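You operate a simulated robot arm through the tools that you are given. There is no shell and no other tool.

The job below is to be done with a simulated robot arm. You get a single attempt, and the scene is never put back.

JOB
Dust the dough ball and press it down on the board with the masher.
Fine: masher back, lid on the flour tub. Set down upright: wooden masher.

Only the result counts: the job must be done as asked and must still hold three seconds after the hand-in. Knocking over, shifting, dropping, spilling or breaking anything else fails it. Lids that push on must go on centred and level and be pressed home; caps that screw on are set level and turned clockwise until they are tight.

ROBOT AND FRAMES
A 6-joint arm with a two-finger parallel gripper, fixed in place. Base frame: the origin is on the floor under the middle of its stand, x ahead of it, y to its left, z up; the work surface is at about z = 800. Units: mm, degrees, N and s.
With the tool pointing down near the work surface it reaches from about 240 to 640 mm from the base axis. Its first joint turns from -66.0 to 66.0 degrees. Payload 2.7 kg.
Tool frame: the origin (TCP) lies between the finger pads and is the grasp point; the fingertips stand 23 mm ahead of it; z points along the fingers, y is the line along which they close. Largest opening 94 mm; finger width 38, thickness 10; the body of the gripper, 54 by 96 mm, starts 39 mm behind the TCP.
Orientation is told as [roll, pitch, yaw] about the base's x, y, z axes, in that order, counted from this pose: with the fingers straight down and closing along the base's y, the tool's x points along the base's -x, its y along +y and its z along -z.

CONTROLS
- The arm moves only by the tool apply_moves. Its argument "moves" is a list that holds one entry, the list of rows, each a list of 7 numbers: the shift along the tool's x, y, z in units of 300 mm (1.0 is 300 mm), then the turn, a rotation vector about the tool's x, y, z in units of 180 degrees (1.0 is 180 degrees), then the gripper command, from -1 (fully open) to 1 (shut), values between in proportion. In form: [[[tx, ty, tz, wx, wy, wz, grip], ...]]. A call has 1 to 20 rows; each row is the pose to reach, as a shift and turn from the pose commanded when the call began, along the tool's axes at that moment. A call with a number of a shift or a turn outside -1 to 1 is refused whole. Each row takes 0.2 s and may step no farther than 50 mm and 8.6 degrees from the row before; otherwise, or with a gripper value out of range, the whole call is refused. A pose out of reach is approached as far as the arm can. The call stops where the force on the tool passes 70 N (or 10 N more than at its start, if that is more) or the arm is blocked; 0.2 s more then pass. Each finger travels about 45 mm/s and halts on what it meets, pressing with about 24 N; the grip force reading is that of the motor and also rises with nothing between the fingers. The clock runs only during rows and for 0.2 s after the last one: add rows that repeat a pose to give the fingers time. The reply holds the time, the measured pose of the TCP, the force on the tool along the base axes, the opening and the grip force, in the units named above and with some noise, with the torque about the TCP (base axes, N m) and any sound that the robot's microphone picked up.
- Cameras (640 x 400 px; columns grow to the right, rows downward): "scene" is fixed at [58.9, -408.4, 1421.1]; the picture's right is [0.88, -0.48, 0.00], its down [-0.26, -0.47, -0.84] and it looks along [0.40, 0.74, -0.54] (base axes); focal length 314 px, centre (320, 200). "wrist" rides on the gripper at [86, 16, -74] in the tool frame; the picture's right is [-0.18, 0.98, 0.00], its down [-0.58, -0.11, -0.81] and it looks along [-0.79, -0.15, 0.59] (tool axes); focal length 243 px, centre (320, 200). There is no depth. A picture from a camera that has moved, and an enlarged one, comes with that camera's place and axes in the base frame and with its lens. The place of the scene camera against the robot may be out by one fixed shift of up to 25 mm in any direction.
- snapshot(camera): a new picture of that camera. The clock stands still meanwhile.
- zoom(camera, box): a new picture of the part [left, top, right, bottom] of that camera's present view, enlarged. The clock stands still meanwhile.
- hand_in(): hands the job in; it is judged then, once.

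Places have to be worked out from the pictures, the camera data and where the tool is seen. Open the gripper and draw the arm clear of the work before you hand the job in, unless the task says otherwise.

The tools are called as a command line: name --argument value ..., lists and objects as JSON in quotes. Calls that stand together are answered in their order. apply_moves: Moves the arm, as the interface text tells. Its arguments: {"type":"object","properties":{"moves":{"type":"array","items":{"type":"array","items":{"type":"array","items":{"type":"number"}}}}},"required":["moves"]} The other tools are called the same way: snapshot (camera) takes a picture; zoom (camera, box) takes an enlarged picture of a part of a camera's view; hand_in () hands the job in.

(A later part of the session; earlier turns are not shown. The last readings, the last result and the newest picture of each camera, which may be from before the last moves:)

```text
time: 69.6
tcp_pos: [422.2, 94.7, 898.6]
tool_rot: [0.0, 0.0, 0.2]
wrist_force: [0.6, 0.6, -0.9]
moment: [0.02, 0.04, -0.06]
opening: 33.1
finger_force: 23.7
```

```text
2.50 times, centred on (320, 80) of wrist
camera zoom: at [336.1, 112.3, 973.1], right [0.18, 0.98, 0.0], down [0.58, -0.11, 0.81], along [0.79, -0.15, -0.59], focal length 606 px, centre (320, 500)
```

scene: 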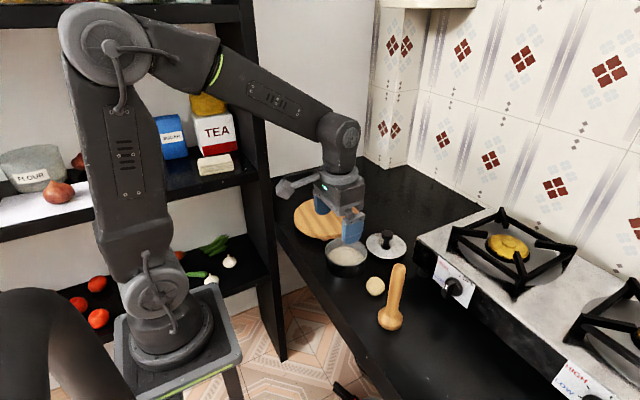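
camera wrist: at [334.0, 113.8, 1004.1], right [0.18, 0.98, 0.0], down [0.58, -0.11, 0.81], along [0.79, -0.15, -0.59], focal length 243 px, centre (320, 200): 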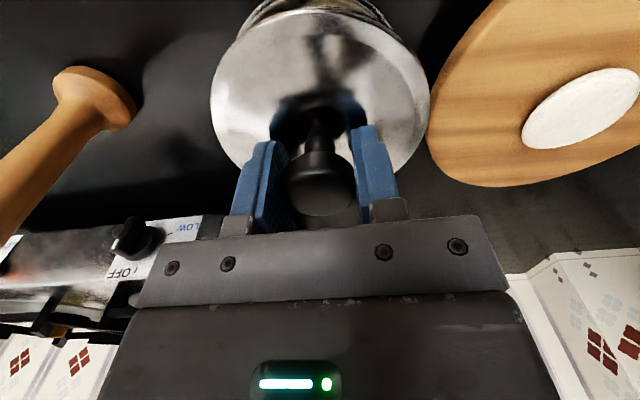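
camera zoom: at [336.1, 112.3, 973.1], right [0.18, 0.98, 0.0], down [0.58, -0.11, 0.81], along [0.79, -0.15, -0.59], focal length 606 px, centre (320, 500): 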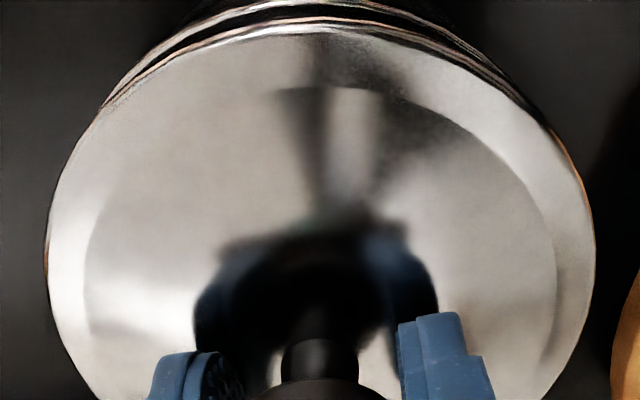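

Camera pose shows the lid moved slightly more than asked; it is now about 1 mm too far in +x. I'll correct −1 mm in x and re-check before lowering.

apply_moves --moves '[[[0.0033, 0, 0, 0, 0, 0, 0.7], [0.0033, 0, 0, 0, 0, 0, 0.7], [0.0033, 0, 0, 0, 0, 0, 0.7]]]'

zoom --camera "scene" --box '[318, 222, 378, 272]'

zoom --camera "wrist" --box '[200, 0, 440, 160]'

```text
time: 70.4
tcp_pos: [420.9, 96.2, 899.6]
tool_rot: [0.0, 0.0, 0.1]
wrist_force: [1.2, -0.2, -0.3]
moment: [-0.01, 0.01, -0.01]
opening: 32.7
finger_force: 23.9
```

```text
8.00 times, centred on (348, 247) of scene
camera zoom: at [58.9, -408.4, 1421.1], right [0.88, -0.48, 0.0], down [-0.26, -0.47, -0.84], along [0.4, 0.74, -0.54], focal length 2515 px, centre (96, -176)
```

zoom: 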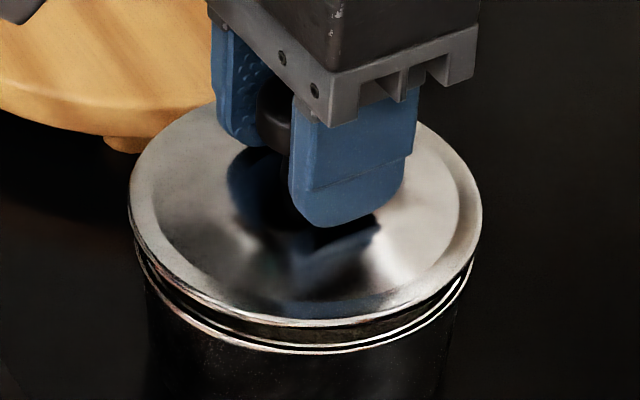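

```text
2.50 times, centred on (320, 80) of wrist
camera zoom: at [334.7, 112.7, 973.3], right [0.18, 0.98, 0.0], down [0.58, -0.11, 0.81], along [0.79, -0.15, -0.59], focal length 606 px, centre (320, 500)
```

zoom: 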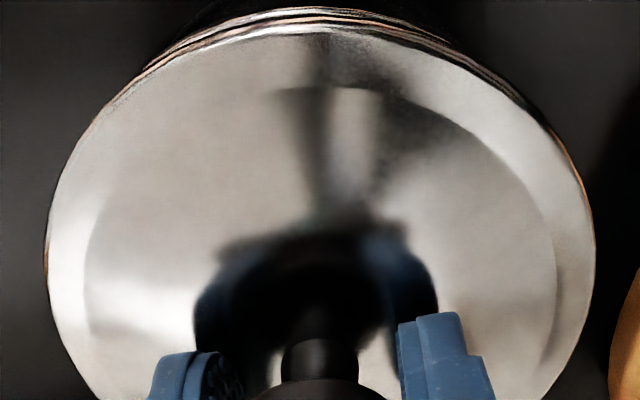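

The offset is now within about half a millimetre in both views. I'll lower gently toward the rim.

apply_moves --moves '[[[0, 0, 0.007, 0, 0, 0, 0.7], [0, 0, 0.014, 0, 0, 0, 0.7], [0, 0, 0.02, 0, 0, 0, 0.7], [0, 0, 0.02, 0, 0, 0, 0.7]]]'

zoom --camera "scene" --box '[318, 222, 378, 272]'

zoom --camera "wrist" --box '[200, 0, 440, 160]'

```text
time: 71.4
tcp_pos: [421.3, 94.2, 893.8]
tool_rot: [0.0, 0.0, 0.1]
wrist_force: [0.1, -1.0, 0.1]
moment: [0.02, -0.02, -0.01]
opening: 33.3
finger_force: 24.3
```

```text
8.00 times, centred on (348, 247) of scene
camera zoom: at [58.9, -408.4, 1421.1], right [0.88, -0.48, 0.0], down [-0.26, -0.47, -0.84], along [0.4, 0.74, -0.54], focal length 2515 px, centre (96, -176)
```

zoom: 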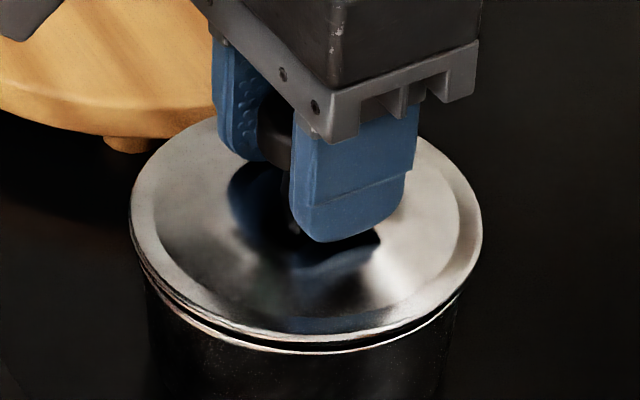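

```text
2.50 times, centred on (320, 80) of wrist
camera zoom: at [334.7, 111.7, 967.8], right [0.18, 0.98, 0.0], down [0.58, -0.11, 0.81], along [0.79, -0.15, -0.59], focal length 606 px, centre (320, 500)
```

zoom: 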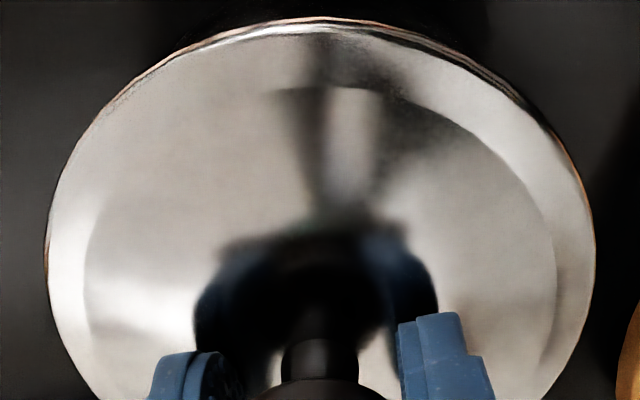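

Well centred (scene offset ≈ 0.2 mm). Lowering 3 mm more to feel for the rim.

apply_moves --moves '[[[0, 0, 0.005, 0, 0, 0, 0.7], [0, 0, 0.01, 0, 0, 0, 0.7], [0, 0, 0.01, 0, 0, 0, 0.7]]]'

zoom --camera "scene" --box '[318, 222, 378, 272]'

```text
time: 72.2
tcp_pos: [421.5, 94.6, 891.1]
tool_rot: [-0.1, 0.0, 0.1]
wrist_force: [0.4, 0.6, -0.9]
moment: [-0.02, -0.02, 0.02]
opening: 32.8
finger_force: 24.4
```

```text
8.00 times, centred on (348, 247) of scene
camera zoom: at [58.9, -408.4, 1421.1], right [0.88, -0.48, 0.0], down [-0.26, -0.47, -0.84], along [0.4, 0.74, -0.54], focal length 2515 px, centre (96, -176)
```

zoom: 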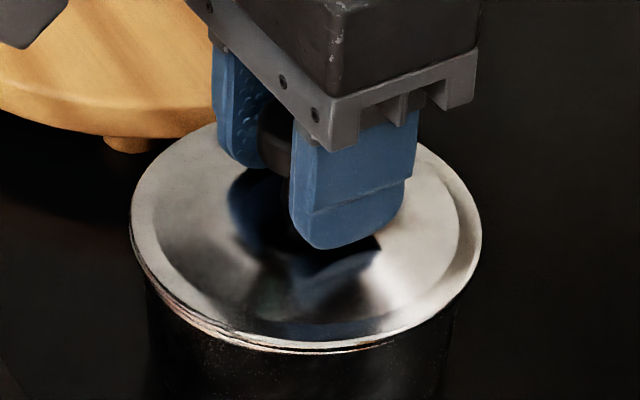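

Still free. Another 2 mm down.

apply_moves --moves '[[[0, 0, 0.004, 0, 0, 0, 0.7], [0, 0, 0.007, 0, 0, 0, 0.7], [0, 0, 0.007, 0, 0, 0, 0.7]]]'

zoom --camera "scene" --box '[318, 222, 378, 272]'

```text
time: 73.0
tcp_pos: [422.3, 94.5, 887.9]
tool_rot: [0.2, 0.0, 0.1]
wrist_force: [-5.8, -1.8, 15.7]
moment: [-0.14, 0.08, -0.05]
opening: 32.9
finger_force: 24.1
```

```text
8.00 times, centred on (348, 247) of scene
camera zoom: at [58.5, -408.5, 1421.1], right [0.88, -0.48, 0.0], down [-0.26, -0.47, -0.84], along [0.4, 0.74, -0.54], focal length 2515 px, centre (96, -176)
```

zoom: 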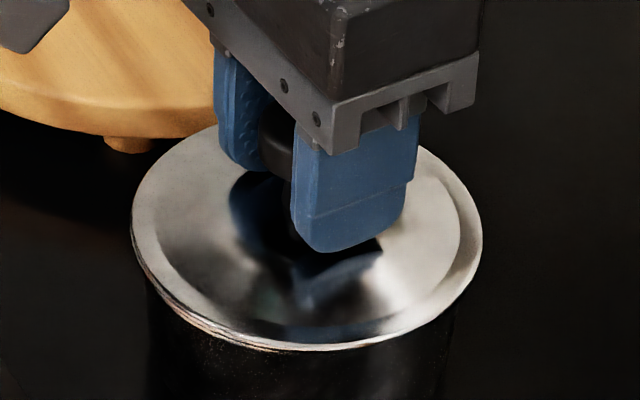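

First contact (15.7 N) with a −x side push of 5.8 N, so the lid is slightly too far in +x. I'll lift 2 mm, shift −0.8 mm in x, and lower again.

apply_moves --moves '[[[0, 0, -0.007, 0, 0, 0, 0.7], [0.0027, -0.0007, -0.007, 0, 0, 0, 0.7], [0.0027, -0.0007, -0.007, 0, 0, 0, 0.7], [0.0027, -0.0007, -0.003, 0, 0, 0, 0.7], [0.0027, -0.0007, 0, 0, 0, 0, 0.7], [0.0027, -0.0007, 0, 0, 0, 0, 0.7]]]'

zoom --camera "scene" --box '[318, 222, 378, 272]'

zoom --camera "wrist" --box '[200, 0, 440, 160]'

```text
time: 74.4
tcp_pos: [420.9, 93.1, 887.6]
tool_rot: [0.2, -0.2, 0.1]
wrist_force: [-3.2, 1.0, 9.0]
moment: [-0.13, -0.09, -0.08]
opening: 33.0
finger_force: 24.4
```

```text
8.00 times, centred on (348, 247) of scene
camera zoom: at [58.7, -408.4, 1421.1], right [0.88, -0.48, 0.0], down [-0.26, -0.47, -0.84], along [0.4, 0.74, -0.54], focal length 2515 px, centre (96, -176)
```

zoom: 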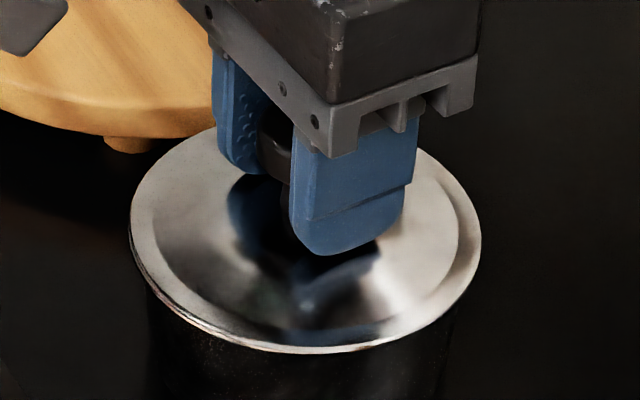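

```text
2.50 times, centred on (320, 80) of wrist
camera zoom: at [334.2, 111.0, 962.9], right [0.18, 0.98, 0.0], down [0.58, -0.11, 0.81], along [0.79, -0.15, -0.59], focal length 606 px, centre (320, 500)
```

zoom: 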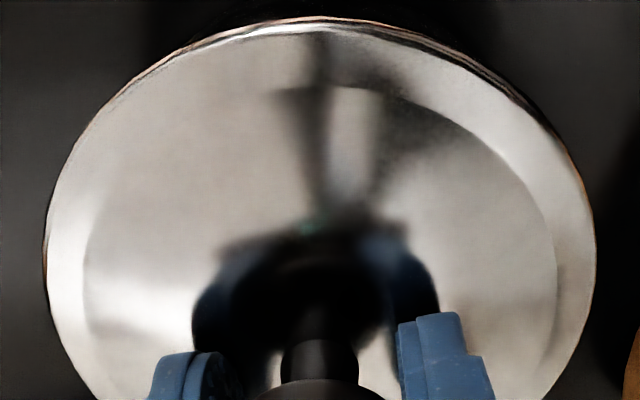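

Contact is now lighter, with the resultant toward +x/−y. I'll nudge (−0.5,+0.7) mm and lower 1.5 mm more, watching the force.

apply_moves --moves '[[[0, 0, -0.004, 0, 0, 0, 0.7], [0.0017, 0.0023, -0.004, 0, 0, 0, 0.7], [0.0017, 0.0023, 0, 0, 0, 0, 0.7], [0.0017, 0.0023, 0.003, 0, 0, 0, 0.7], [0.0017, 0.0023, 0.005, 0, 0, 0, 0.7], [0.0017, 0.0023, 0.005, 0, 0, 0, 0.7]]]'

zoom --camera "scene" --box '[318, 222, 378, 272]'

zoom --camera "wrist" --box '[200, 0, 440, 160]'

```text
time: 75.8
tcp_pos: [421.4, 95.5, 887.5]
tool_rot: [0.1, -0.2, 0.1]
wrist_force: [-12.2, 2.3, 37.3]
moment: [-0.3, 0.4, -0.02]
opening: 33.1
finger_force: 24.2
```

```text
8.00 times, centred on (348, 247) of scene
camera zoom: at [58.1, -408.4, 1421.1], right [0.88, -0.48, 0.0], down [-0.26, -0.47, -0.84], along [0.4, 0.74, -0.54], focal length 2515 px, centre (96, -176)
```

zoom: 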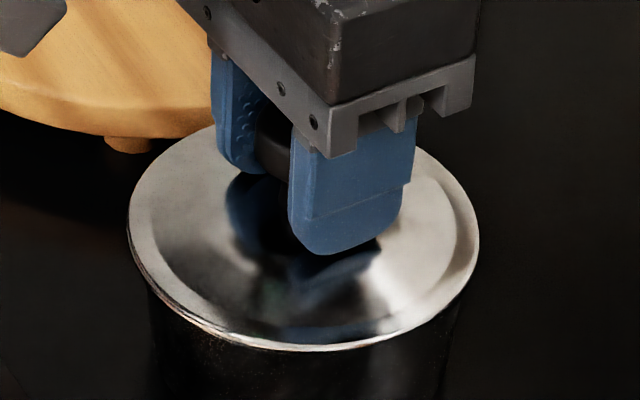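

```text
2.50 times, centred on (320, 80) of wrist
camera zoom: at [334.2, 112.4, 961.7], right [0.18, 0.98, 0.0], down [0.58, -0.11, 0.81], along [0.8, -0.15, -0.59], focal length 606 px, centre (320, 500)
```

zoom: 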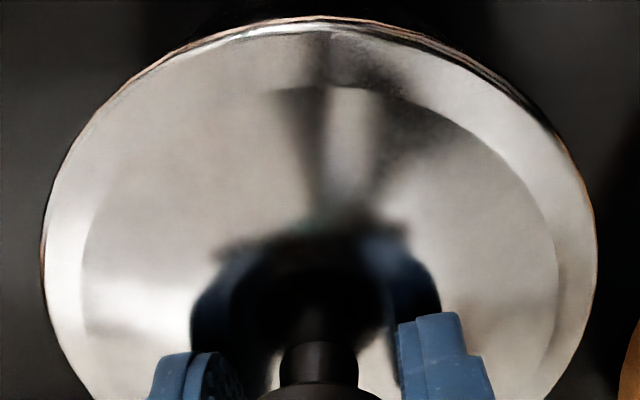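

The lid meets a stiff stop at TCP ≈ 887.5 (37 N, 12 N of side load). I'll ease off the load and look closely at the seam before deciding.

apply_moves --moves '[[[0.002, 0, -0.002, 0, 0, 0, 0.7], [0.003, 0, -0.005, 0, 0, 0, 0.7], [0.003, 0, -0.005, 0, 0, 0, 0.7]]]'

zoom --camera "scene" --box '[322, 240, 352, 268]'

zoom --camera "scene" --box '[345, 240, 375, 268]'

zoom --camera "wrist" --box '[200, 0, 440, 160]'

```text
time: 76.6
tcp_pos: [420.4, 94.8, 887.4]
tool_rot: [0.1, -0.1, 0.1]
wrist_force: [4.4, 3.8, 15.4]
moment: [-0.25, -0.69, 0.22]
opening: 32.7
finger_force: 24.6
```

```text
14.29 times, centred on (337, 254) of scene
camera zoom: at [58.8, -408.3, 1421.1], right [0.88, -0.48, 0.0], down [-0.26, -0.47, -0.84], along [0.4, 0.74, -0.54], focal length 4491 px, centre (77, -571)
```

zoom: 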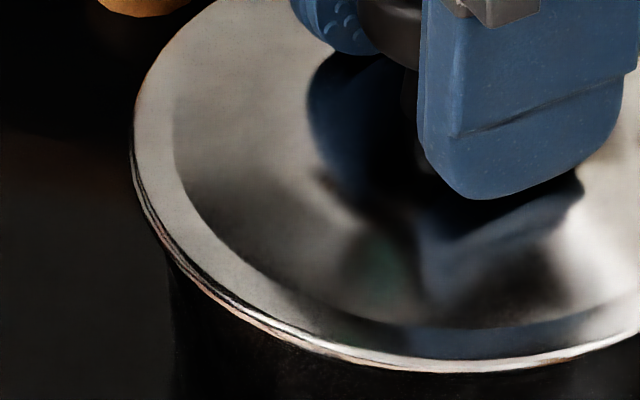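

```text
14.29 times, centred on (360, 254) of scene
camera zoom: at [58.8, -408.3, 1421.1], right [0.88, -0.48, 0.0], down [-0.26, -0.47, -0.84], along [0.4, 0.74, -0.54], focal length 4491 px, centre (-251, -571)
```

zoom: 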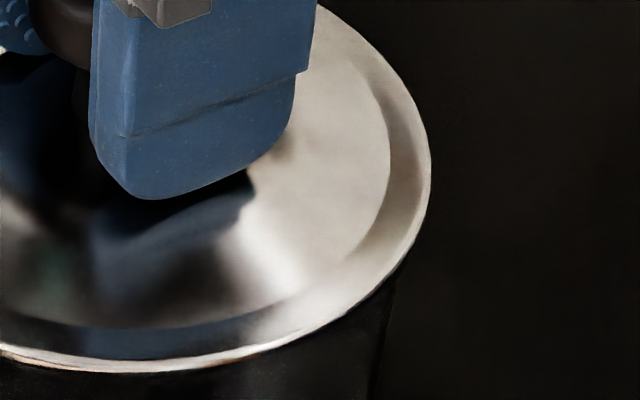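

```text
2.50 times, centred on (320, 80) of wrist
camera zoom: at [333.8, 111.9, 961.8], right [0.18, 0.98, 0.0], down [0.58, -0.11, 0.81], along [0.8, -0.15, -0.59], focal length 606 px, centre (320, 500)
```

zoom: 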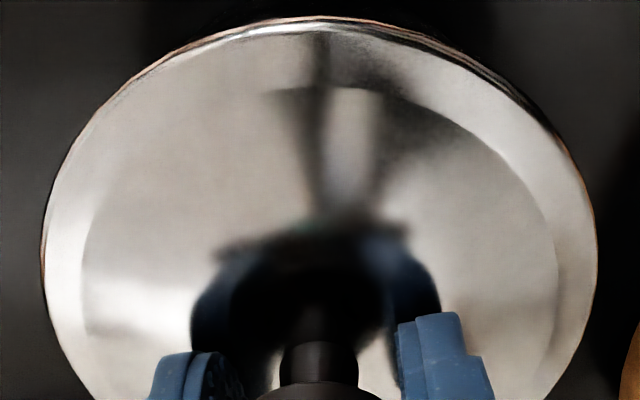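

The lid seems laterally captured (side force flips sign with under 1 mm of motion), so it is seated on or in the rim. I'll relax to a near-neutral load, release the knob, rise, and inspect how it sits.

apply_moves --moves '[[[-0.0008, 0.0007, -0.002, 0, 0, 0, 0.7], [-0.0008, 0.0007, -0.002, 0, 0, 0, 0.7], [-0.0008, 0.0007, -0.002, 0, 0, 0, 0.7]]]'

```text
time: 77.4
tcp_pos: [419.6, 94.3, 888.6]
tool_rot: [0.0, 0.1, 0.0]
wrist_force: [4.0, -0.9, 9.6]
moment: [-0.13, -0.48, -0.01]
opening: 32.8
finger_force: 23.8
```

Load is down to 9.6 N. Now I release gently and rise to inspect.

apply_moves --moves '[[[-0.0008, 0, -0.001, 0, 0, 0, 0.4], [-0.0008, 0, -0.001, 0, 0, 0, 0.25], [-0.0008, 0, -0.001, 0, 0, 0, 0.1], [-0.0008, 0, -0.001, 0, 0, 0, -0.1], [-0.0008, 0, -0.001, 0, 0, 0, -0.28], [-0.0008, 0, -0.001, 0, 0, 0, -0.28], [-0.0008, 0, -0.04, 0, 0, 0, -0.28], [-0.0008, 0, -0.12, 0, 0, 0, -0.28], [-0.0008, 0, -0.22, 0, 0, 0, -0.28], [-0.0008, 0, -0.34, 0, 0, 0, -0.28], [-0.0008, 0, -0.34, 0, 0, 0, -0.28]]]'

zoom --camera "scene" --box '[318, 222, 378, 272]'

snapshot --camera "wrist"

zoom --camera "wrist" --box '[210, 0, 430, 150]'

```text
time: 79.8
tcp_pos: [421.0, 94.2, 991.0]
tool_rot: [-0.1, 0.0, 0.1]
wrist_force: [0.1, -0.2, 0.0]
moment: [0.01, -0.01, 0.01]
opening: 60.3
finger_force: 0.0
```

```text
8.00 times, centred on (348, 247) of scene
camera zoom: at [58.9, -408.4, 1421.1], right [0.88, -0.48, 0.0], down [-0.26, -0.47, -0.84], along [0.4, 0.74, -0.54], focal length 2515 px, centre (96, -176)
```

zoom: 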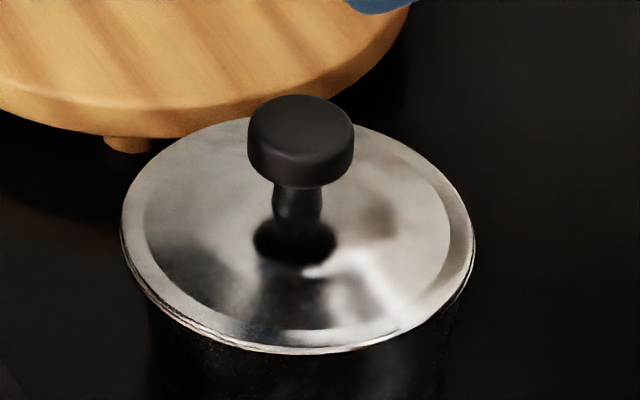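

```text
taken
camera wrist: at [335.0, 112.0, 1065.6], right [0.18, 0.98, 0.0], down [0.58, -0.11, 0.81], along [0.79, -0.15, -0.59], focal length 243 px, centre (320, 200)
```

wrist: 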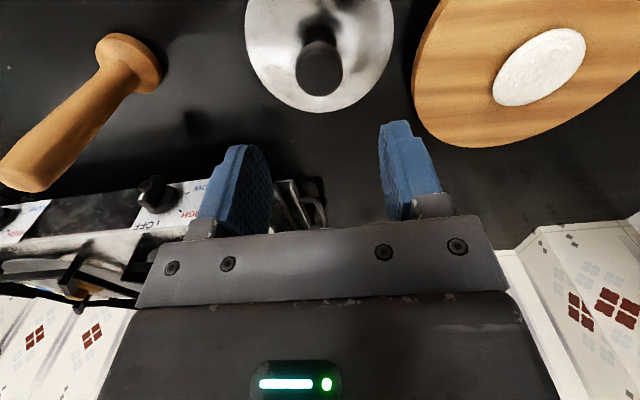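

```text
2.67 times, centred on (320, 75) of wrist
camera zoom: at [335.0, 112.0, 1065.6], right [0.18, 0.98, 0.0], down [0.58, -0.11, 0.81], along [0.79, -0.15, -0.59], focal length 647 px, centre (320, 533)
```

zoom: 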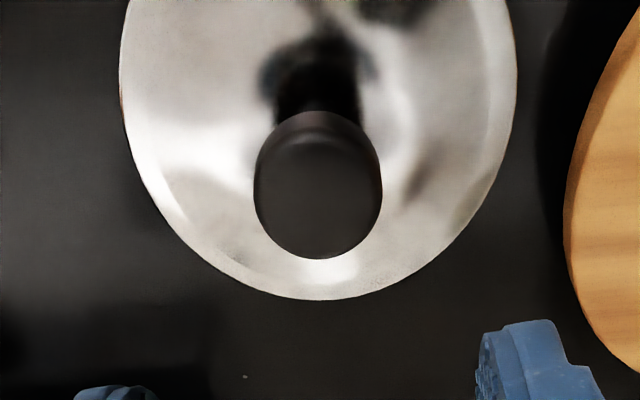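

After release the lid moved slightly left in the view. I'll zoom in to see whether it's tilted or off-centre relative to the tub.

zoom --camera "scene" --box '[316, 230, 380, 290]'

zoom --camera "scene" --box '[320, 244, 346, 268]'

zoom --camera "scene" --box '[346, 244, 372, 268]'

```text
6.67 times, centred on (348, 260) of scene
camera zoom: at [58.9, -408.4, 1421.1], right [0.88, -0.48, 0.0], down [-0.26, -0.47, -0.84], along [0.4, 0.74, -0.54], focal length 2096 px, centre (133, -200)
```

zoom: 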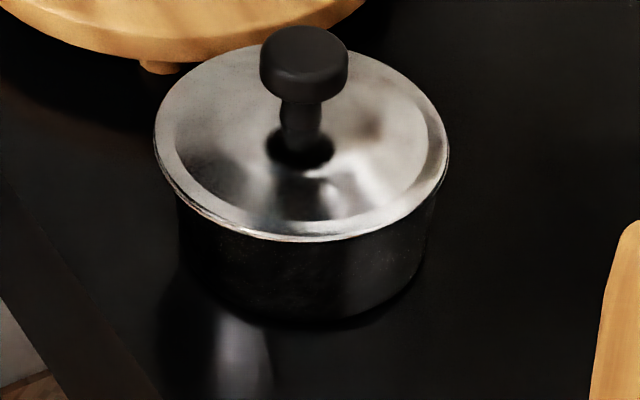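

```text
16.00 times, centred on (333, 256) of scene
camera zoom: at [58.9, -408.4, 1421.1], right [0.88, -0.48, 0.0], down [-0.26, -0.47, -0.84], along [0.4, 0.74, -0.54], focal length 5030 px, centre (112, -696)
```

zoom: 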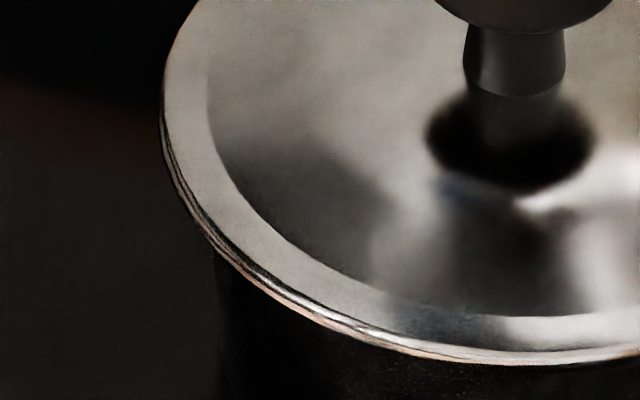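

```text
16.00 times, centred on (359, 256) of scene
camera zoom: at [58.9, -408.4, 1421.1], right [0.88, -0.48, 0.0], down [-0.26, -0.47, -0.84], along [0.4, 0.74, -0.54], focal length 5030 px, centre (-304, -696)
```

zoom: 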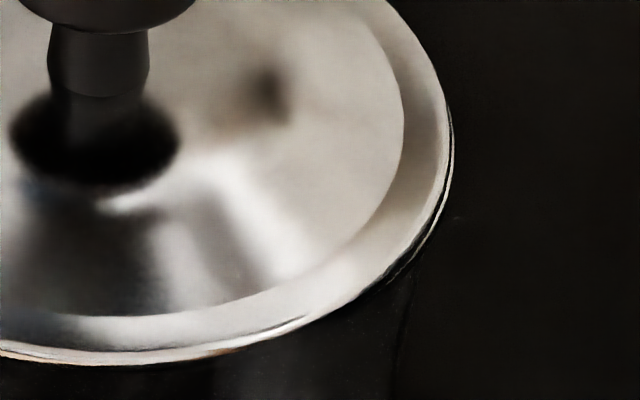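

The lid is level but sits about 2.3 mm toward −x of the tub centre. I'll go back down around the knob to regrip and re-centre it before pressing.

apply_moves --moves '[[[0.005, 0, 0.05, 0, 0, 0, -0.28], [0.005, 0, 0.13, 0, 0, 0, -0.28], [0.005, 0, 0.21, 0, 0, 0, -0.28], [0.005, 0, 0.28, 0, 0, 0, -0.28], [0.005, 0, 0.32, 0, 0, 0, -0.28], [0.005, 0, 0.335, 0, 0, 0, -0.28], [0.005, 0, 0.335, 0, 0, 0, -0.28]]]'

zoom --camera "wrist" --box '[200, 80, 440, 240]'

zoom --camera "wrist" --box '[200, 0, 440, 160]'

```text
time: 81.4
tcp_pos: [418.3, 95.8, 891.0]
tool_rot: [0.0, -0.1, 0.1]
wrist_force: [-0.1, 0.0, 0.4]
moment: [-0.04, 0.02, 0.0]
opening: 60.2
finger_force: 0.1
```

```text
2.50 times, centred on (320, 160) of wrist
camera zoom: at [332.2, 112.9, 965.2], right [0.18, 0.98, 0.0], down [0.58, -0.11, 0.81], along [0.79, -0.15, -0.59], focal length 606 px, centre (320, 300)
```

zoom: 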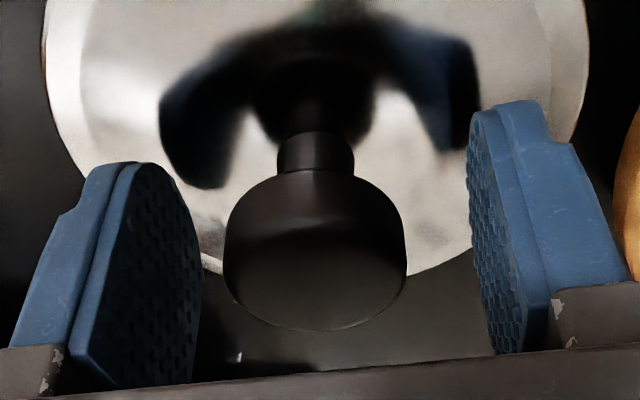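

```text
2.50 times, centred on (320, 80) of wrist
camera zoom: at [332.2, 112.9, 965.2], right [0.18, 0.98, 0.0], down [0.58, -0.11, 0.81], along [0.79, -0.15, -0.59], focal length 606 px, centre (320, 500)
```

zoom: 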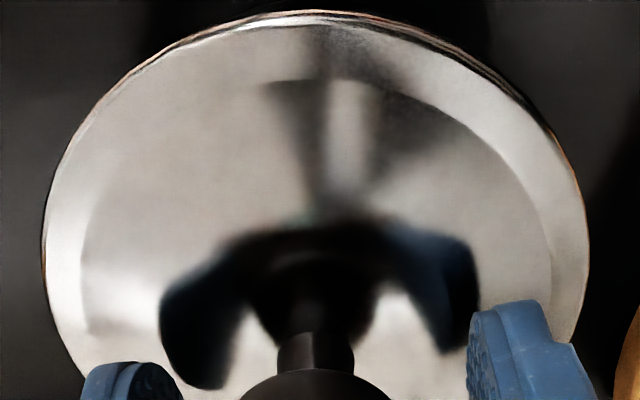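

The knob is now ~1 mm to −y of the finger centre and the lid ~3 mm toward −x. I'll nudge −0.5 mm in y, grip the knob and lift it 6 mm to re-centre.

apply_moves --moves '[[[0, -0.002, 0.003, 0, 0, 0, -0.1], [0, -0.002, 0.003, 0, 0, 0, 0.1], [0, -0.002, 0.003, 0, 0, 0, 0.3], [0, -0.002, 0.003, 0, 0, 0, 0.6], [0, -0.002, 0.003, 0, 0, 0, 0.7], [0, -0.002, 0.003, 0, 0, 0, 0.7], [0, -0.002, -0.005, 0, 0, 0, 0.7], [0, -0.002, -0.017, 0, 0, 0, 0.7], [0, -0.002, -0.017, 0, 0, 0, 0.7]]]'

zoom --camera "wrist" --box '[200, 0, 440, 160]'

zoom --camera "scene" --box '[318, 222, 378, 272]'

```text
time: 83.4
tcp_pos: [417.3, 94.3, 894.0]
tool_rot: [0.0, 0.0, 0.1]
wrist_force: [0.4, -1.1, -1.3]
moment: [0.0, -0.02, 0.0]
opening: 32.8
finger_force: 24.0
```

```text
2.50 times, centred on (320, 80) of wrist
camera zoom: at [331.2, 111.8, 969.6], right [0.18, 0.98, 0.0], down [0.58, -0.11, 0.81], along [0.79, -0.15, -0.59], focal length 606 px, centre (320, 500)
```

zoom: 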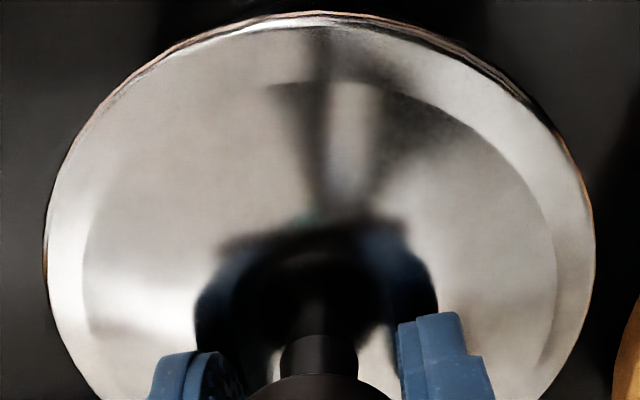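

```text
8.00 times, centred on (348, 247) of scene
camera zoom: at [58.9, -408.4, 1421.1], right [0.88, -0.48, 0.0], down [-0.26, -0.47, -0.84], along [0.4, 0.74, -0.54], focal length 2515 px, centre (96, -176)
```

zoom: 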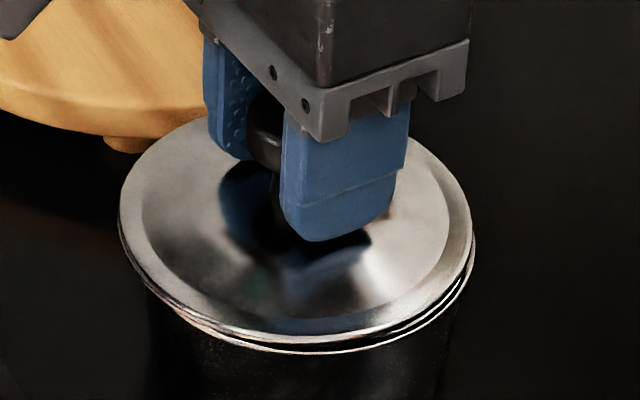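

The lid centre is 3.3 mm off to the left in the scene view. I'll shift +3.7 mm in x and re-check.

apply_moves --moves '[[[-0.006, 0.0007, 0, 0, 0, 0, 0.7], [-0.0123, 0.0007, 0, 0, 0, 0, 0.7], [-0.0123, 0.0007, 0, 0, 0, 0, 0.7], [-0.0123, 0.0007, 0, 0, 0, 0, 0.7]]]'

zoom --camera "wrist" --box '[200, 0, 440, 160]'

zoom --camera "scene" --box '[318, 222, 378, 272]'

```text
time: 84.4
tcp_pos: [421.1, 96.0, 895.7]
tool_rot: [0.1, 0.0, 0.0]
wrist_force: [-0.3, 0.7, -1.4]
moment: [0.0, -0.02, 0.0]
opening: 32.9
finger_force: 23.5
```

```text
2.50 times, centred on (320, 80) of wrist
camera zoom: at [335.1, 112.2, 969.5], right [0.18, 0.98, 0.0], down [0.58, -0.11, 0.81], along [0.79, -0.15, -0.59], focal length 606 px, centre (320, 500)
```

zoom: 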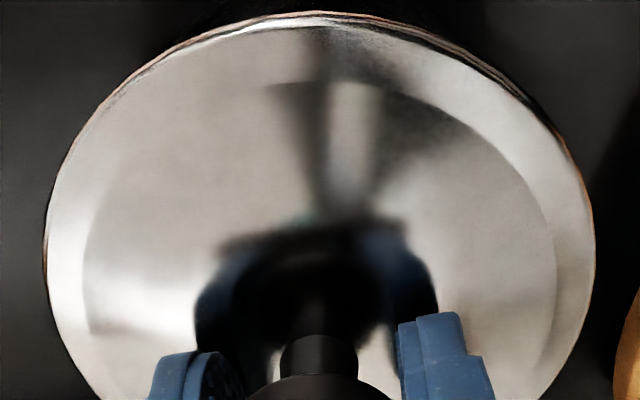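

```text
8.00 times, centred on (348, 247) of scene
camera zoom: at [58.9, -408.4, 1421.1], right [0.88, -0.48, 0.0], down [-0.26, -0.47, -0.84], along [0.4, 0.74, -0.54], focal length 2515 px, centre (96, -176)
```

zoom: 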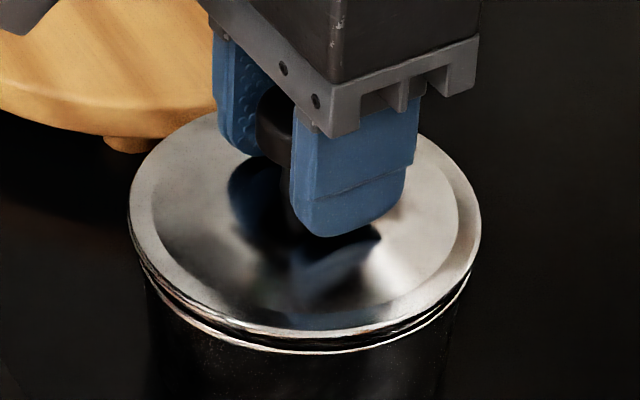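

In the scene view the lid is now exactly over the tub (X offset ≈ 0). I'll lower 6 mm gently and read the side forces.

apply_moves --moves '[[[0, 0.001, 0.007, 0, 0, 0, 0.7], [0, 0.001, 0.014, 0, 0, 0, 0.7], [0, 0.001, 0.02, 0, 0, 0, 0.7], [0, 0.001, 0.02, 0, 0, 0, 0.7]]]'

zoom --camera "scene" --box '[318, 222, 378, 272]'

zoom --camera "wrist" --box '[200, 0, 440, 160]'

```text
time: 85.4
tcp_pos: [422.8, 95.7, 889.9]
tool_rot: [0.1, 0.0, 0.1]
wrist_force: [-1.7, 0.5, 8.9]
moment: [-0.14, 0.29, -0.05]
opening: 32.8
finger_force: 23.9
```

```text
8.00 times, centred on (348, 247) of scene
camera zoom: at [58.7, -408.4, 1421.1], right [0.88, -0.48, 0.0], down [-0.26, -0.47, -0.84], along [0.4, 0.74, -0.54], focal length 2515 px, centre (96, -176)
```

zoom: 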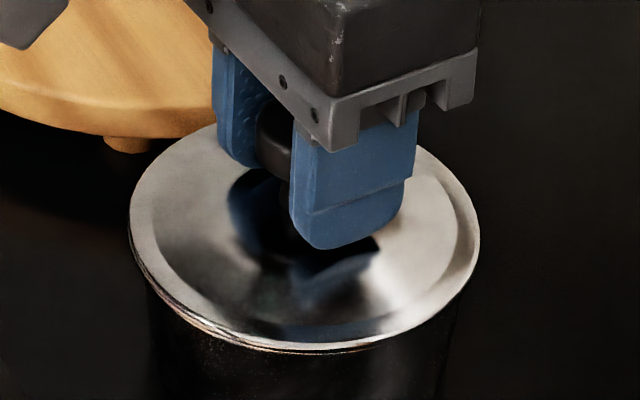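

```text
2.50 times, centred on (320, 80) of wrist
camera zoom: at [335.3, 112.7, 963.8], right [0.18, 0.98, 0.0], down [0.58, -0.11, 0.81], along [0.79, -0.15, -0.59], focal length 606 px, centre (320, 500)
```

zoom: 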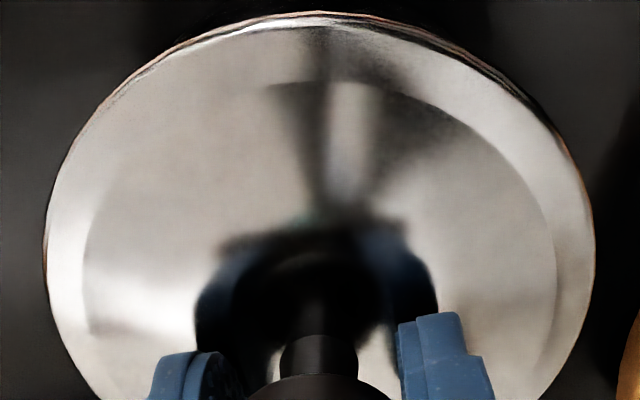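

Contact at 8.9 N with little side load (−1.7 N). I'll press 1.5 mm further and watch whether it slides in.

apply_moves --moves '[[[0, 0, 0.003, 0, 0, 0, 0.8], [0, 0, 0.005, 0, 0, 0, 0.8], [0, 0, 0.005, 0, 0, 0, 0.8]]]'

zoom --camera "scene" --box '[318, 222, 378, 272]'

zoom --camera "wrist" --box '[200, 0, 440, 160]'

```text
time: 86.2
tcp_pos: [421.8, 94.4, 889.0]
tool_rot: [0.1, -0.2, 0.1]
wrist_force: [-3.4, 0.4, 18.9]
moment: [-0.13, 0.01, -0.04]
opening: 33.2
finger_force: 23.9
```

```text
8.00 times, centred on (348, 247) of scene
camera zoom: at [58.5, -408.5, 1421.1], right [0.88, -0.48, 0.0], down [-0.26, -0.47, -0.84], along [0.4, 0.74, -0.54], focal length 2515 px, centre (96, -176)
```

zoom: 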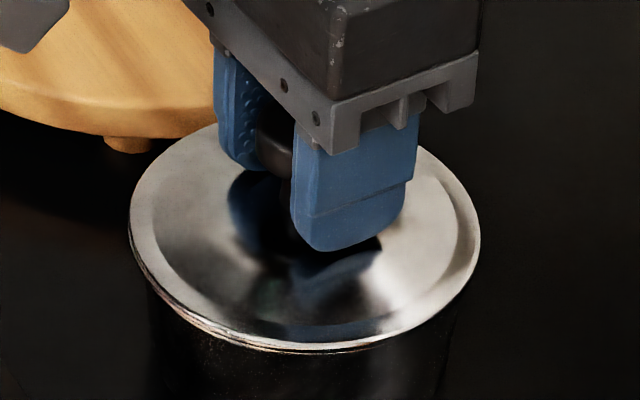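

```text
2.50 times, centred on (320, 80) of wrist
camera zoom: at [335.6, 112.7, 962.4], right [0.18, 0.98, 0.0], down [0.58, -0.11, 0.81], along [0.79, -0.15, -0.59], focal length 606 px, centre (320, 500)
```

zoom: 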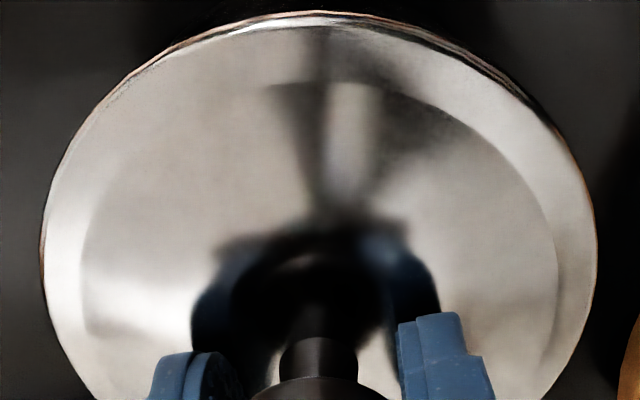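

The load is now balanced around the rim (18.9 N, small side force) but the lid isn't sliding further and the knob slips in the grip. I'll unload to a light touch, release, and then press on the knob top with closed fingertips.

apply_moves --moves '[[[0, 0, -0.003, 0, 0, 0, 0.8], [0, 0, -0.004, 0, 0, 0, 0.8], [0, 0, -0.004, 0, 0, 0, 0.8]]]'

```text
time: 87.0
tcp_pos: [421.0, 95.5, 889.3]
tool_rot: [0.0, 0.0, 0.1]
wrist_force: [1.2, 0.6, 2.8]
moment: [-0.03, -0.21, 0.0]
opening: 32.8
finger_force: 24.0
```

Loads are near zero now (1.2, 0.6, 2.8 N). Releasing slowly and checking before rising.

apply_moves --moves '[[[0, 0, 0, 0, 0, 0, 0.32], [0, 0, 0, 0, 0, 0, 0.28], [0, 0, 0, 0, 0, 0, 0.2], [0, 0, 0, 0, 0, 0, 0.1], [0, 0, 0, 0, 0, 0, 0], [0, 0, 0, 0, 0, 0, -0.2], [0, 0, 0, 0, 0, 0, -0.28], [0, 0, 0, 0, 0, 0, -0.28]]]'

zoom --camera "scene" --box '[318, 222, 378, 272]'

zoom --camera "wrist" --box '[200, 0, 440, 160]'

zoom --camera "wrist" --box '[200, 80, 440, 240]'

```text
time: 88.8
tcp_pos: [421.4, 95.2, 888.4]
tool_rot: [0.0, -0.1, 0.2]
wrist_force: [0.9, -0.5, -0.6]
moment: [-0.01, 0.01, -0.02]
opening: 60.2
finger_force: 0.0
```

```text
8.00 times, centred on (348, 247) of scene
camera zoom: at [58.9, -408.4, 1421.1], right [0.88, -0.48, 0.0], down [-0.26, -0.47, -0.84], along [0.4, 0.74, -0.54], focal length 2515 px, centre (96, -176)
```

zoom: 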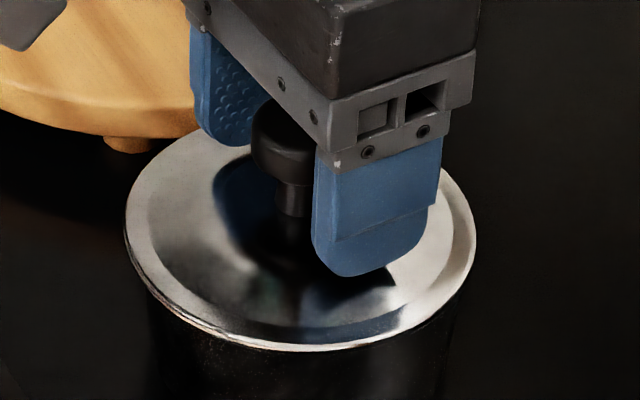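

```text
2.50 times, centred on (320, 80) of wrist
camera zoom: at [335.0, 112.9, 963.3], right [0.18, 0.98, 0.0], down [0.58, -0.11, 0.81], along [0.79, -0.15, -0.59], focal length 606 px, centre (320, 500)
```

zoom: 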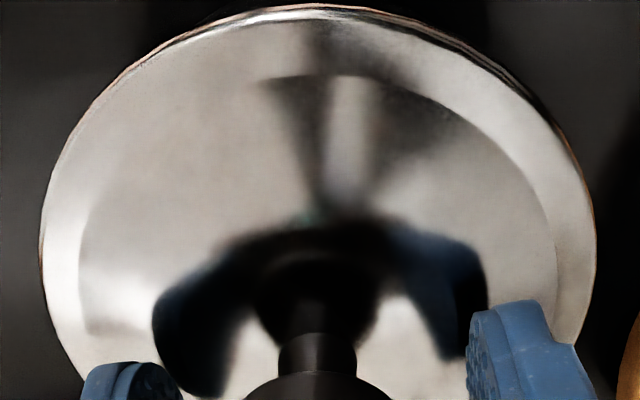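

```text
2.50 times, centred on (320, 160) of wrist
camera zoom: at [335.0, 112.9, 963.3], right [0.18, 0.98, 0.0], down [0.58, -0.11, 0.81], along [0.79, -0.15, -0.59], focal length 606 px, centre (320, 300)
```

zoom: 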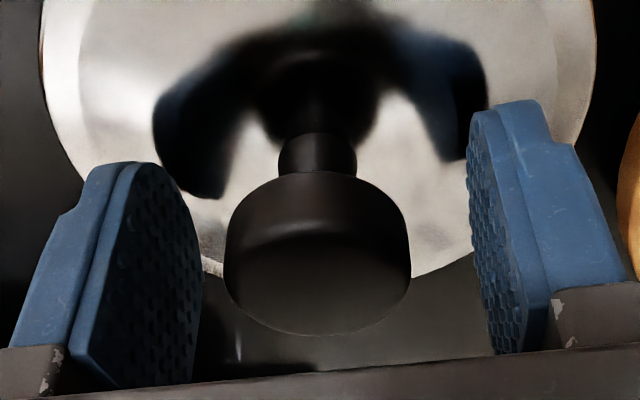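

The lid shifted slightly toward −x on release, suggesting it may be tilted with one side of its plug on the rim. I'll rise and draw back for a clear look at its level and centring.

apply_moves --moves '[[[0, 0, -0.04, 0, 0, 0, -0.28], [0, 0, -0.12, 0, 0, 0, -0.28], [0.02, 0, -0.2, 0, 0, 0, -0.28], [0.08, 0, -0.28, 0, 0, 0, -0.28], [0.14, 0, -0.34, 0, 0, 0, -0.28], [0.18, 0, -0.36, 0, 0, 0, -0.6], [0.18, 0, -0.36, 0, 0, 0, -1]]]'

zoom --camera "wrist" --box '[240, 20, 400, 150]'

zoom --camera "scene" --box '[318, 225, 378, 275]'

snapshot --camera "wrist"

```text
time: 90.4
tcp_pos: [366.8, 95.9, 996.3]
tool_rot: [0.1, 0.1, 0.0]
wrist_force: [0.7, 0.6, -0.6]
moment: [0.02, 0.01, 0.01]
opening: 94.1
finger_force: 0.1
```

```text
3.08 times, centred on (320, 85) of wrist
camera zoom: at [280.4, 113.5, 1071.0], right [0.18, 0.98, 0.0], down [0.58, -0.11, 0.81], along [0.79, -0.15, -0.59], focal length 746 px, centre (320, 554)
```

zoom: 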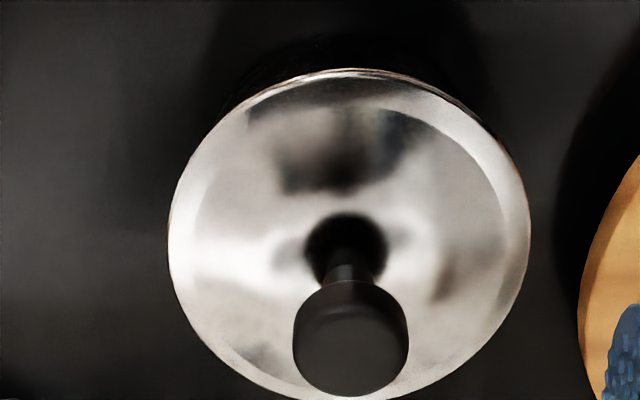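

```text
8.00 times, centred on (348, 250) of scene
camera zoom: at [58.9, -408.4, 1421.1], right [0.88, -0.48, 0.0], down [-0.26, -0.47, -0.84], along [0.4, 0.74, -0.54], focal length 2515 px, centre (96, -200)
```

zoom: 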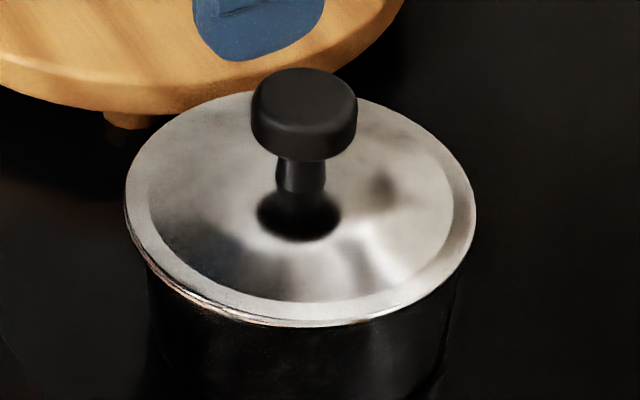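

```text
taken
camera wrist: at [280.4, 113.5, 1071.0], right [0.18, 0.98, 0.0], down [0.58, -0.11, 0.81], along [0.79, -0.15, -0.59], focal length 243 px, centre (320, 200)
```

wrist: 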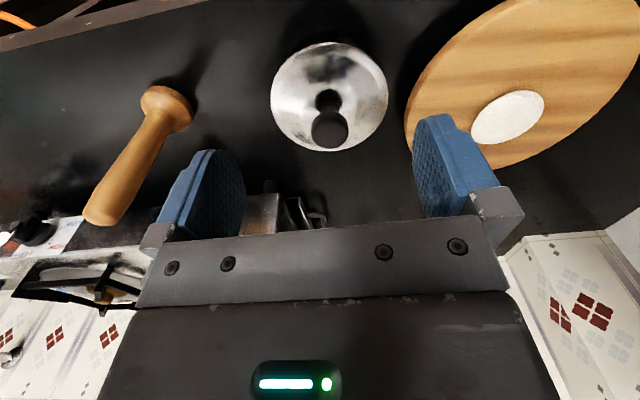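

The lid looks nearly level, its flange about 3 mm above the rim, so it isn't pressed home yet. I'll close the fingers, position over the knob centre (≈ (418.5,97)) and press down on it.

apply_moves --moves '[[[-0.06, 0, 0, 0, 0, 0, -0.4], [-0.12, -0.0013, 0, 0, 0, 0, 0.2], [-0.1737, -0.0013, 0, 0, 0, 0, 0.8], [-0.1737, -0.0013, 0.06, 0, 0, 0, 1], [-0.1737, -0.0013, 0.13, 0, 0, 0, 1], [-0.1737, -0.0013, 0.2, 0, 0, 0, 1], [-0.1737, -0.0013, 0.23, 0, 0, 0, 1], [-0.1737, -0.0013, 0.23, 0, 0, 0, 1]]]'

zoom --camera "wrist" --box '[200, 0, 440, 160]'

zoom --camera "scene" --box '[308, 200, 388, 275]'

```text
time: 92.2
tcp_pos: [420.5, 95.7, 927.6]
tool_rot: [0.0, 0.1, 0.1]
wrist_force: [-0.3, 0.2, 0.6]
moment: [0.01, 0.03, 0.0]
opening: 0.0
finger_force: 24.4
```

```text
2.50 times, centred on (320, 80) of wrist
camera zoom: at [332.6, 112.3, 1001.8], right [0.18, 0.98, 0.0], down [0.58, -0.11, 0.81], along [0.79, -0.15, -0.59], focal length 606 px, centre (320, 500)
```

zoom: 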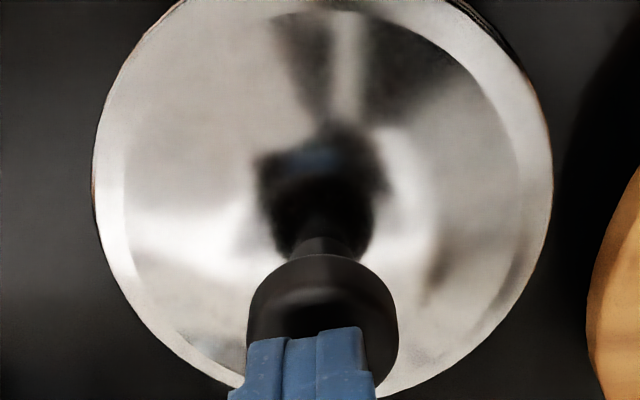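

```text
5.33 times, centred on (348, 238) of scene
camera zoom: at [58.9, -408.4, 1421.1], right [0.88, -0.48, 0.0], down [-0.26, -0.47, -0.84], along [0.4, 0.74, -0.54], focal length 1677 px, centre (171, 0)
```

zoom: 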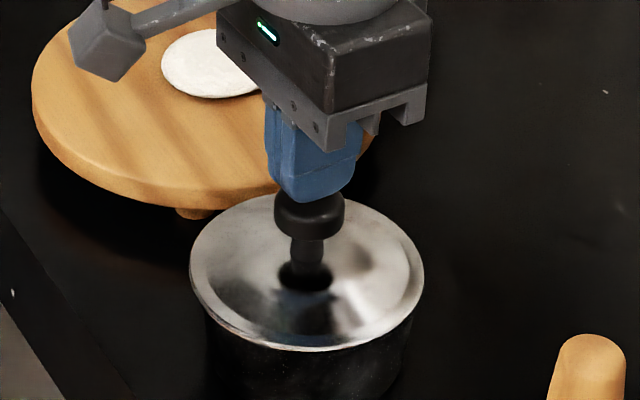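

Closed fingertips are centred over the knob. I'll descend to contact and then increase the push in steps.

apply_moves --moves '[[[0, 0, 0.01, 0, 0, 0, 1], [0, 0, 0.018, 0, 0, 0, 1], [0, 0, 0.024, 0, 0, 0, 1], [0, 0, 0.027, 0, 0, 0, 1], [0, 0, 0.027, 0, 0, 0, 1]]]'

```text
time: 93.4
tcp_pos: [419.3, 95.4, 921.2]
tool_rot: [0.1, -0.3, 0.1]
wrist_force: [-9.5, -1.1, 30.8]
moment: [-0.06, 0.4, 0.01]
opening: 0.0
finger_force: 24.1
```

Contact at 30.8 N. Increasing the push.

apply_moves --moves '[[[0.0015, 0, 0.003, 0, 0, 0, 1], [0.0015, 0, 0.006, 0, 0, 0, 1], [0.0015, 0, 0.006, 0, 0, 0, 1]]]'

zoom --camera "scene" --box '[318, 222, 378, 272]'

```text
time: 94.2
tcp_pos: [420.9, 95.1, 922.8]
tool_rot: [0.2, -0.4, 0.1]
wrist_force: [-9.2, -0.3, 47.8]
moment: [-0.01, 0.7, 0.01]
opening: 0.0
finger_force: 24.1
```

```text
8.00 times, centred on (348, 247) of scene
camera zoom: at [58.0, -408.6, 1421.1], right [0.88, -0.48, 0.0], down [-0.26, -0.47, -0.84], along [0.4, 0.74, -0.54], focal length 2515 px, centre (96, -176)
```

zoom: 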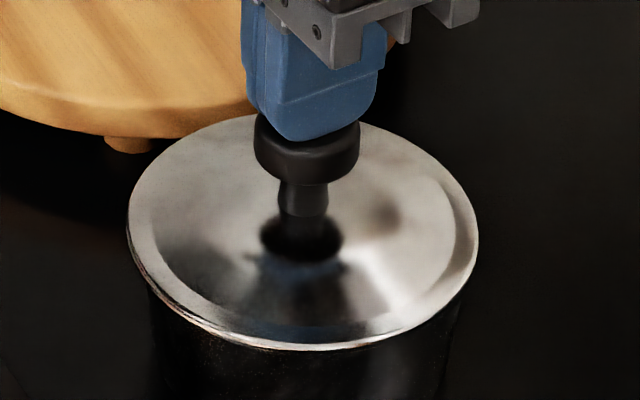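

47.8 N and still no clear drop. I'll push toward ~62 N, staying below the 70 N stop.

apply_moves --moves '[[[0.001, 0, 0.003, 0, 0, 0, 1], [0.001, 0, 0.0045, 0, 0, 0, 1], [0.001, 0, 0.0045, 0, 0, 0, 1]]]'

zoom --camera "scene" --box '[318, 222, 378, 272]'

```text
time: 95.0
tcp_pos: [421.3, 94.3, 922.0]
tool_rot: [0.2, -0.8, 0.2]
wrist_force: [-10.9, -1.6, 54.9]
moment: [-0.11, 0.85, 0.02]
opening: 0.1
finger_force: 24.2
```

```text
8.00 times, centred on (348, 247) of scene
camera zoom: at [57.9, -408.6, 1421.1], right [0.88, -0.48, 0.0], down [-0.26, -0.47, -0.84], along [0.4, 0.74, -0.54], focal length 2515 px, centre (96, -176)
```

zoom: 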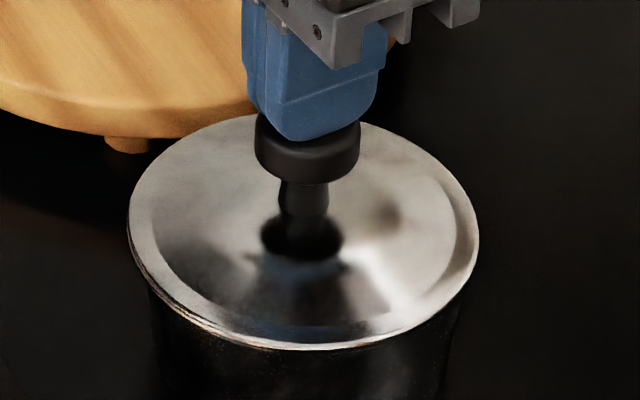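

Even at 55 N the lid doesn't go down, so I need to know its underside shape. I'll unload, rise, and regrip the knob so I can lift the lid up to the scene camera's height and look at its profile edge-on.

apply_moves --moves '[[[-0.0025, 0, -0.01, 0, 0, 0, 1], [0, 0, -0.03, 0, 0, 0, 1], [0, 0, -0.08, 0, 0, 0, 0.6], [0, 0, -0.08, 0, 0, 0, 0.2], [0, 0, -0.08, 0, 0, 0, -0.28], [0, 0, -0.08, 0, 0, 0, -0.28], [0, 0, -0.08, 0, 0, 0, -0.28]]]'

zoom --camera "scene" --box '[318, 222, 378, 272]'

snapshot --camera "wrist"

```text
time: 96.6
tcp_pos: [419.6, 94.6, 940.2]
tool_rot: [0.0, 0.0, 0.0]
wrist_force: [-0.8, -0.2, -0.1]
moment: [0.04, -0.01, 0.0]
opening: 60.1
finger_force: 0.1
```

```text
8.00 times, centred on (348, 247) of scene
camera zoom: at [58.9, -408.4, 1421.1], right [0.88, -0.48, 0.0], down [-0.26, -0.47, -0.84], along [0.4, 0.74, -0.54], focal length 2515 px, centre (96, -176)
```

zoom: 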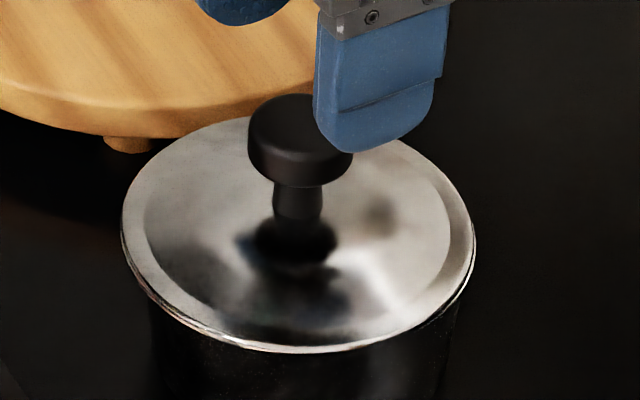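

```text
taken
camera wrist: at [332.7, 112.5, 1014.5], right [0.18, 0.98, 0.0], down [0.58, -0.11, 0.81], along [0.79, -0.15, -0.59], focal length 243 px, centre (320, 200)
```

wrist: 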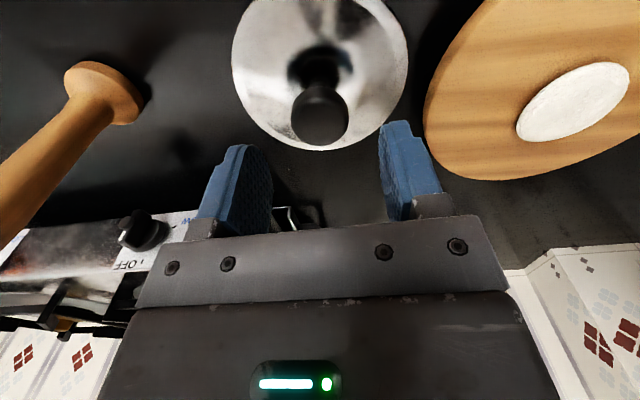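

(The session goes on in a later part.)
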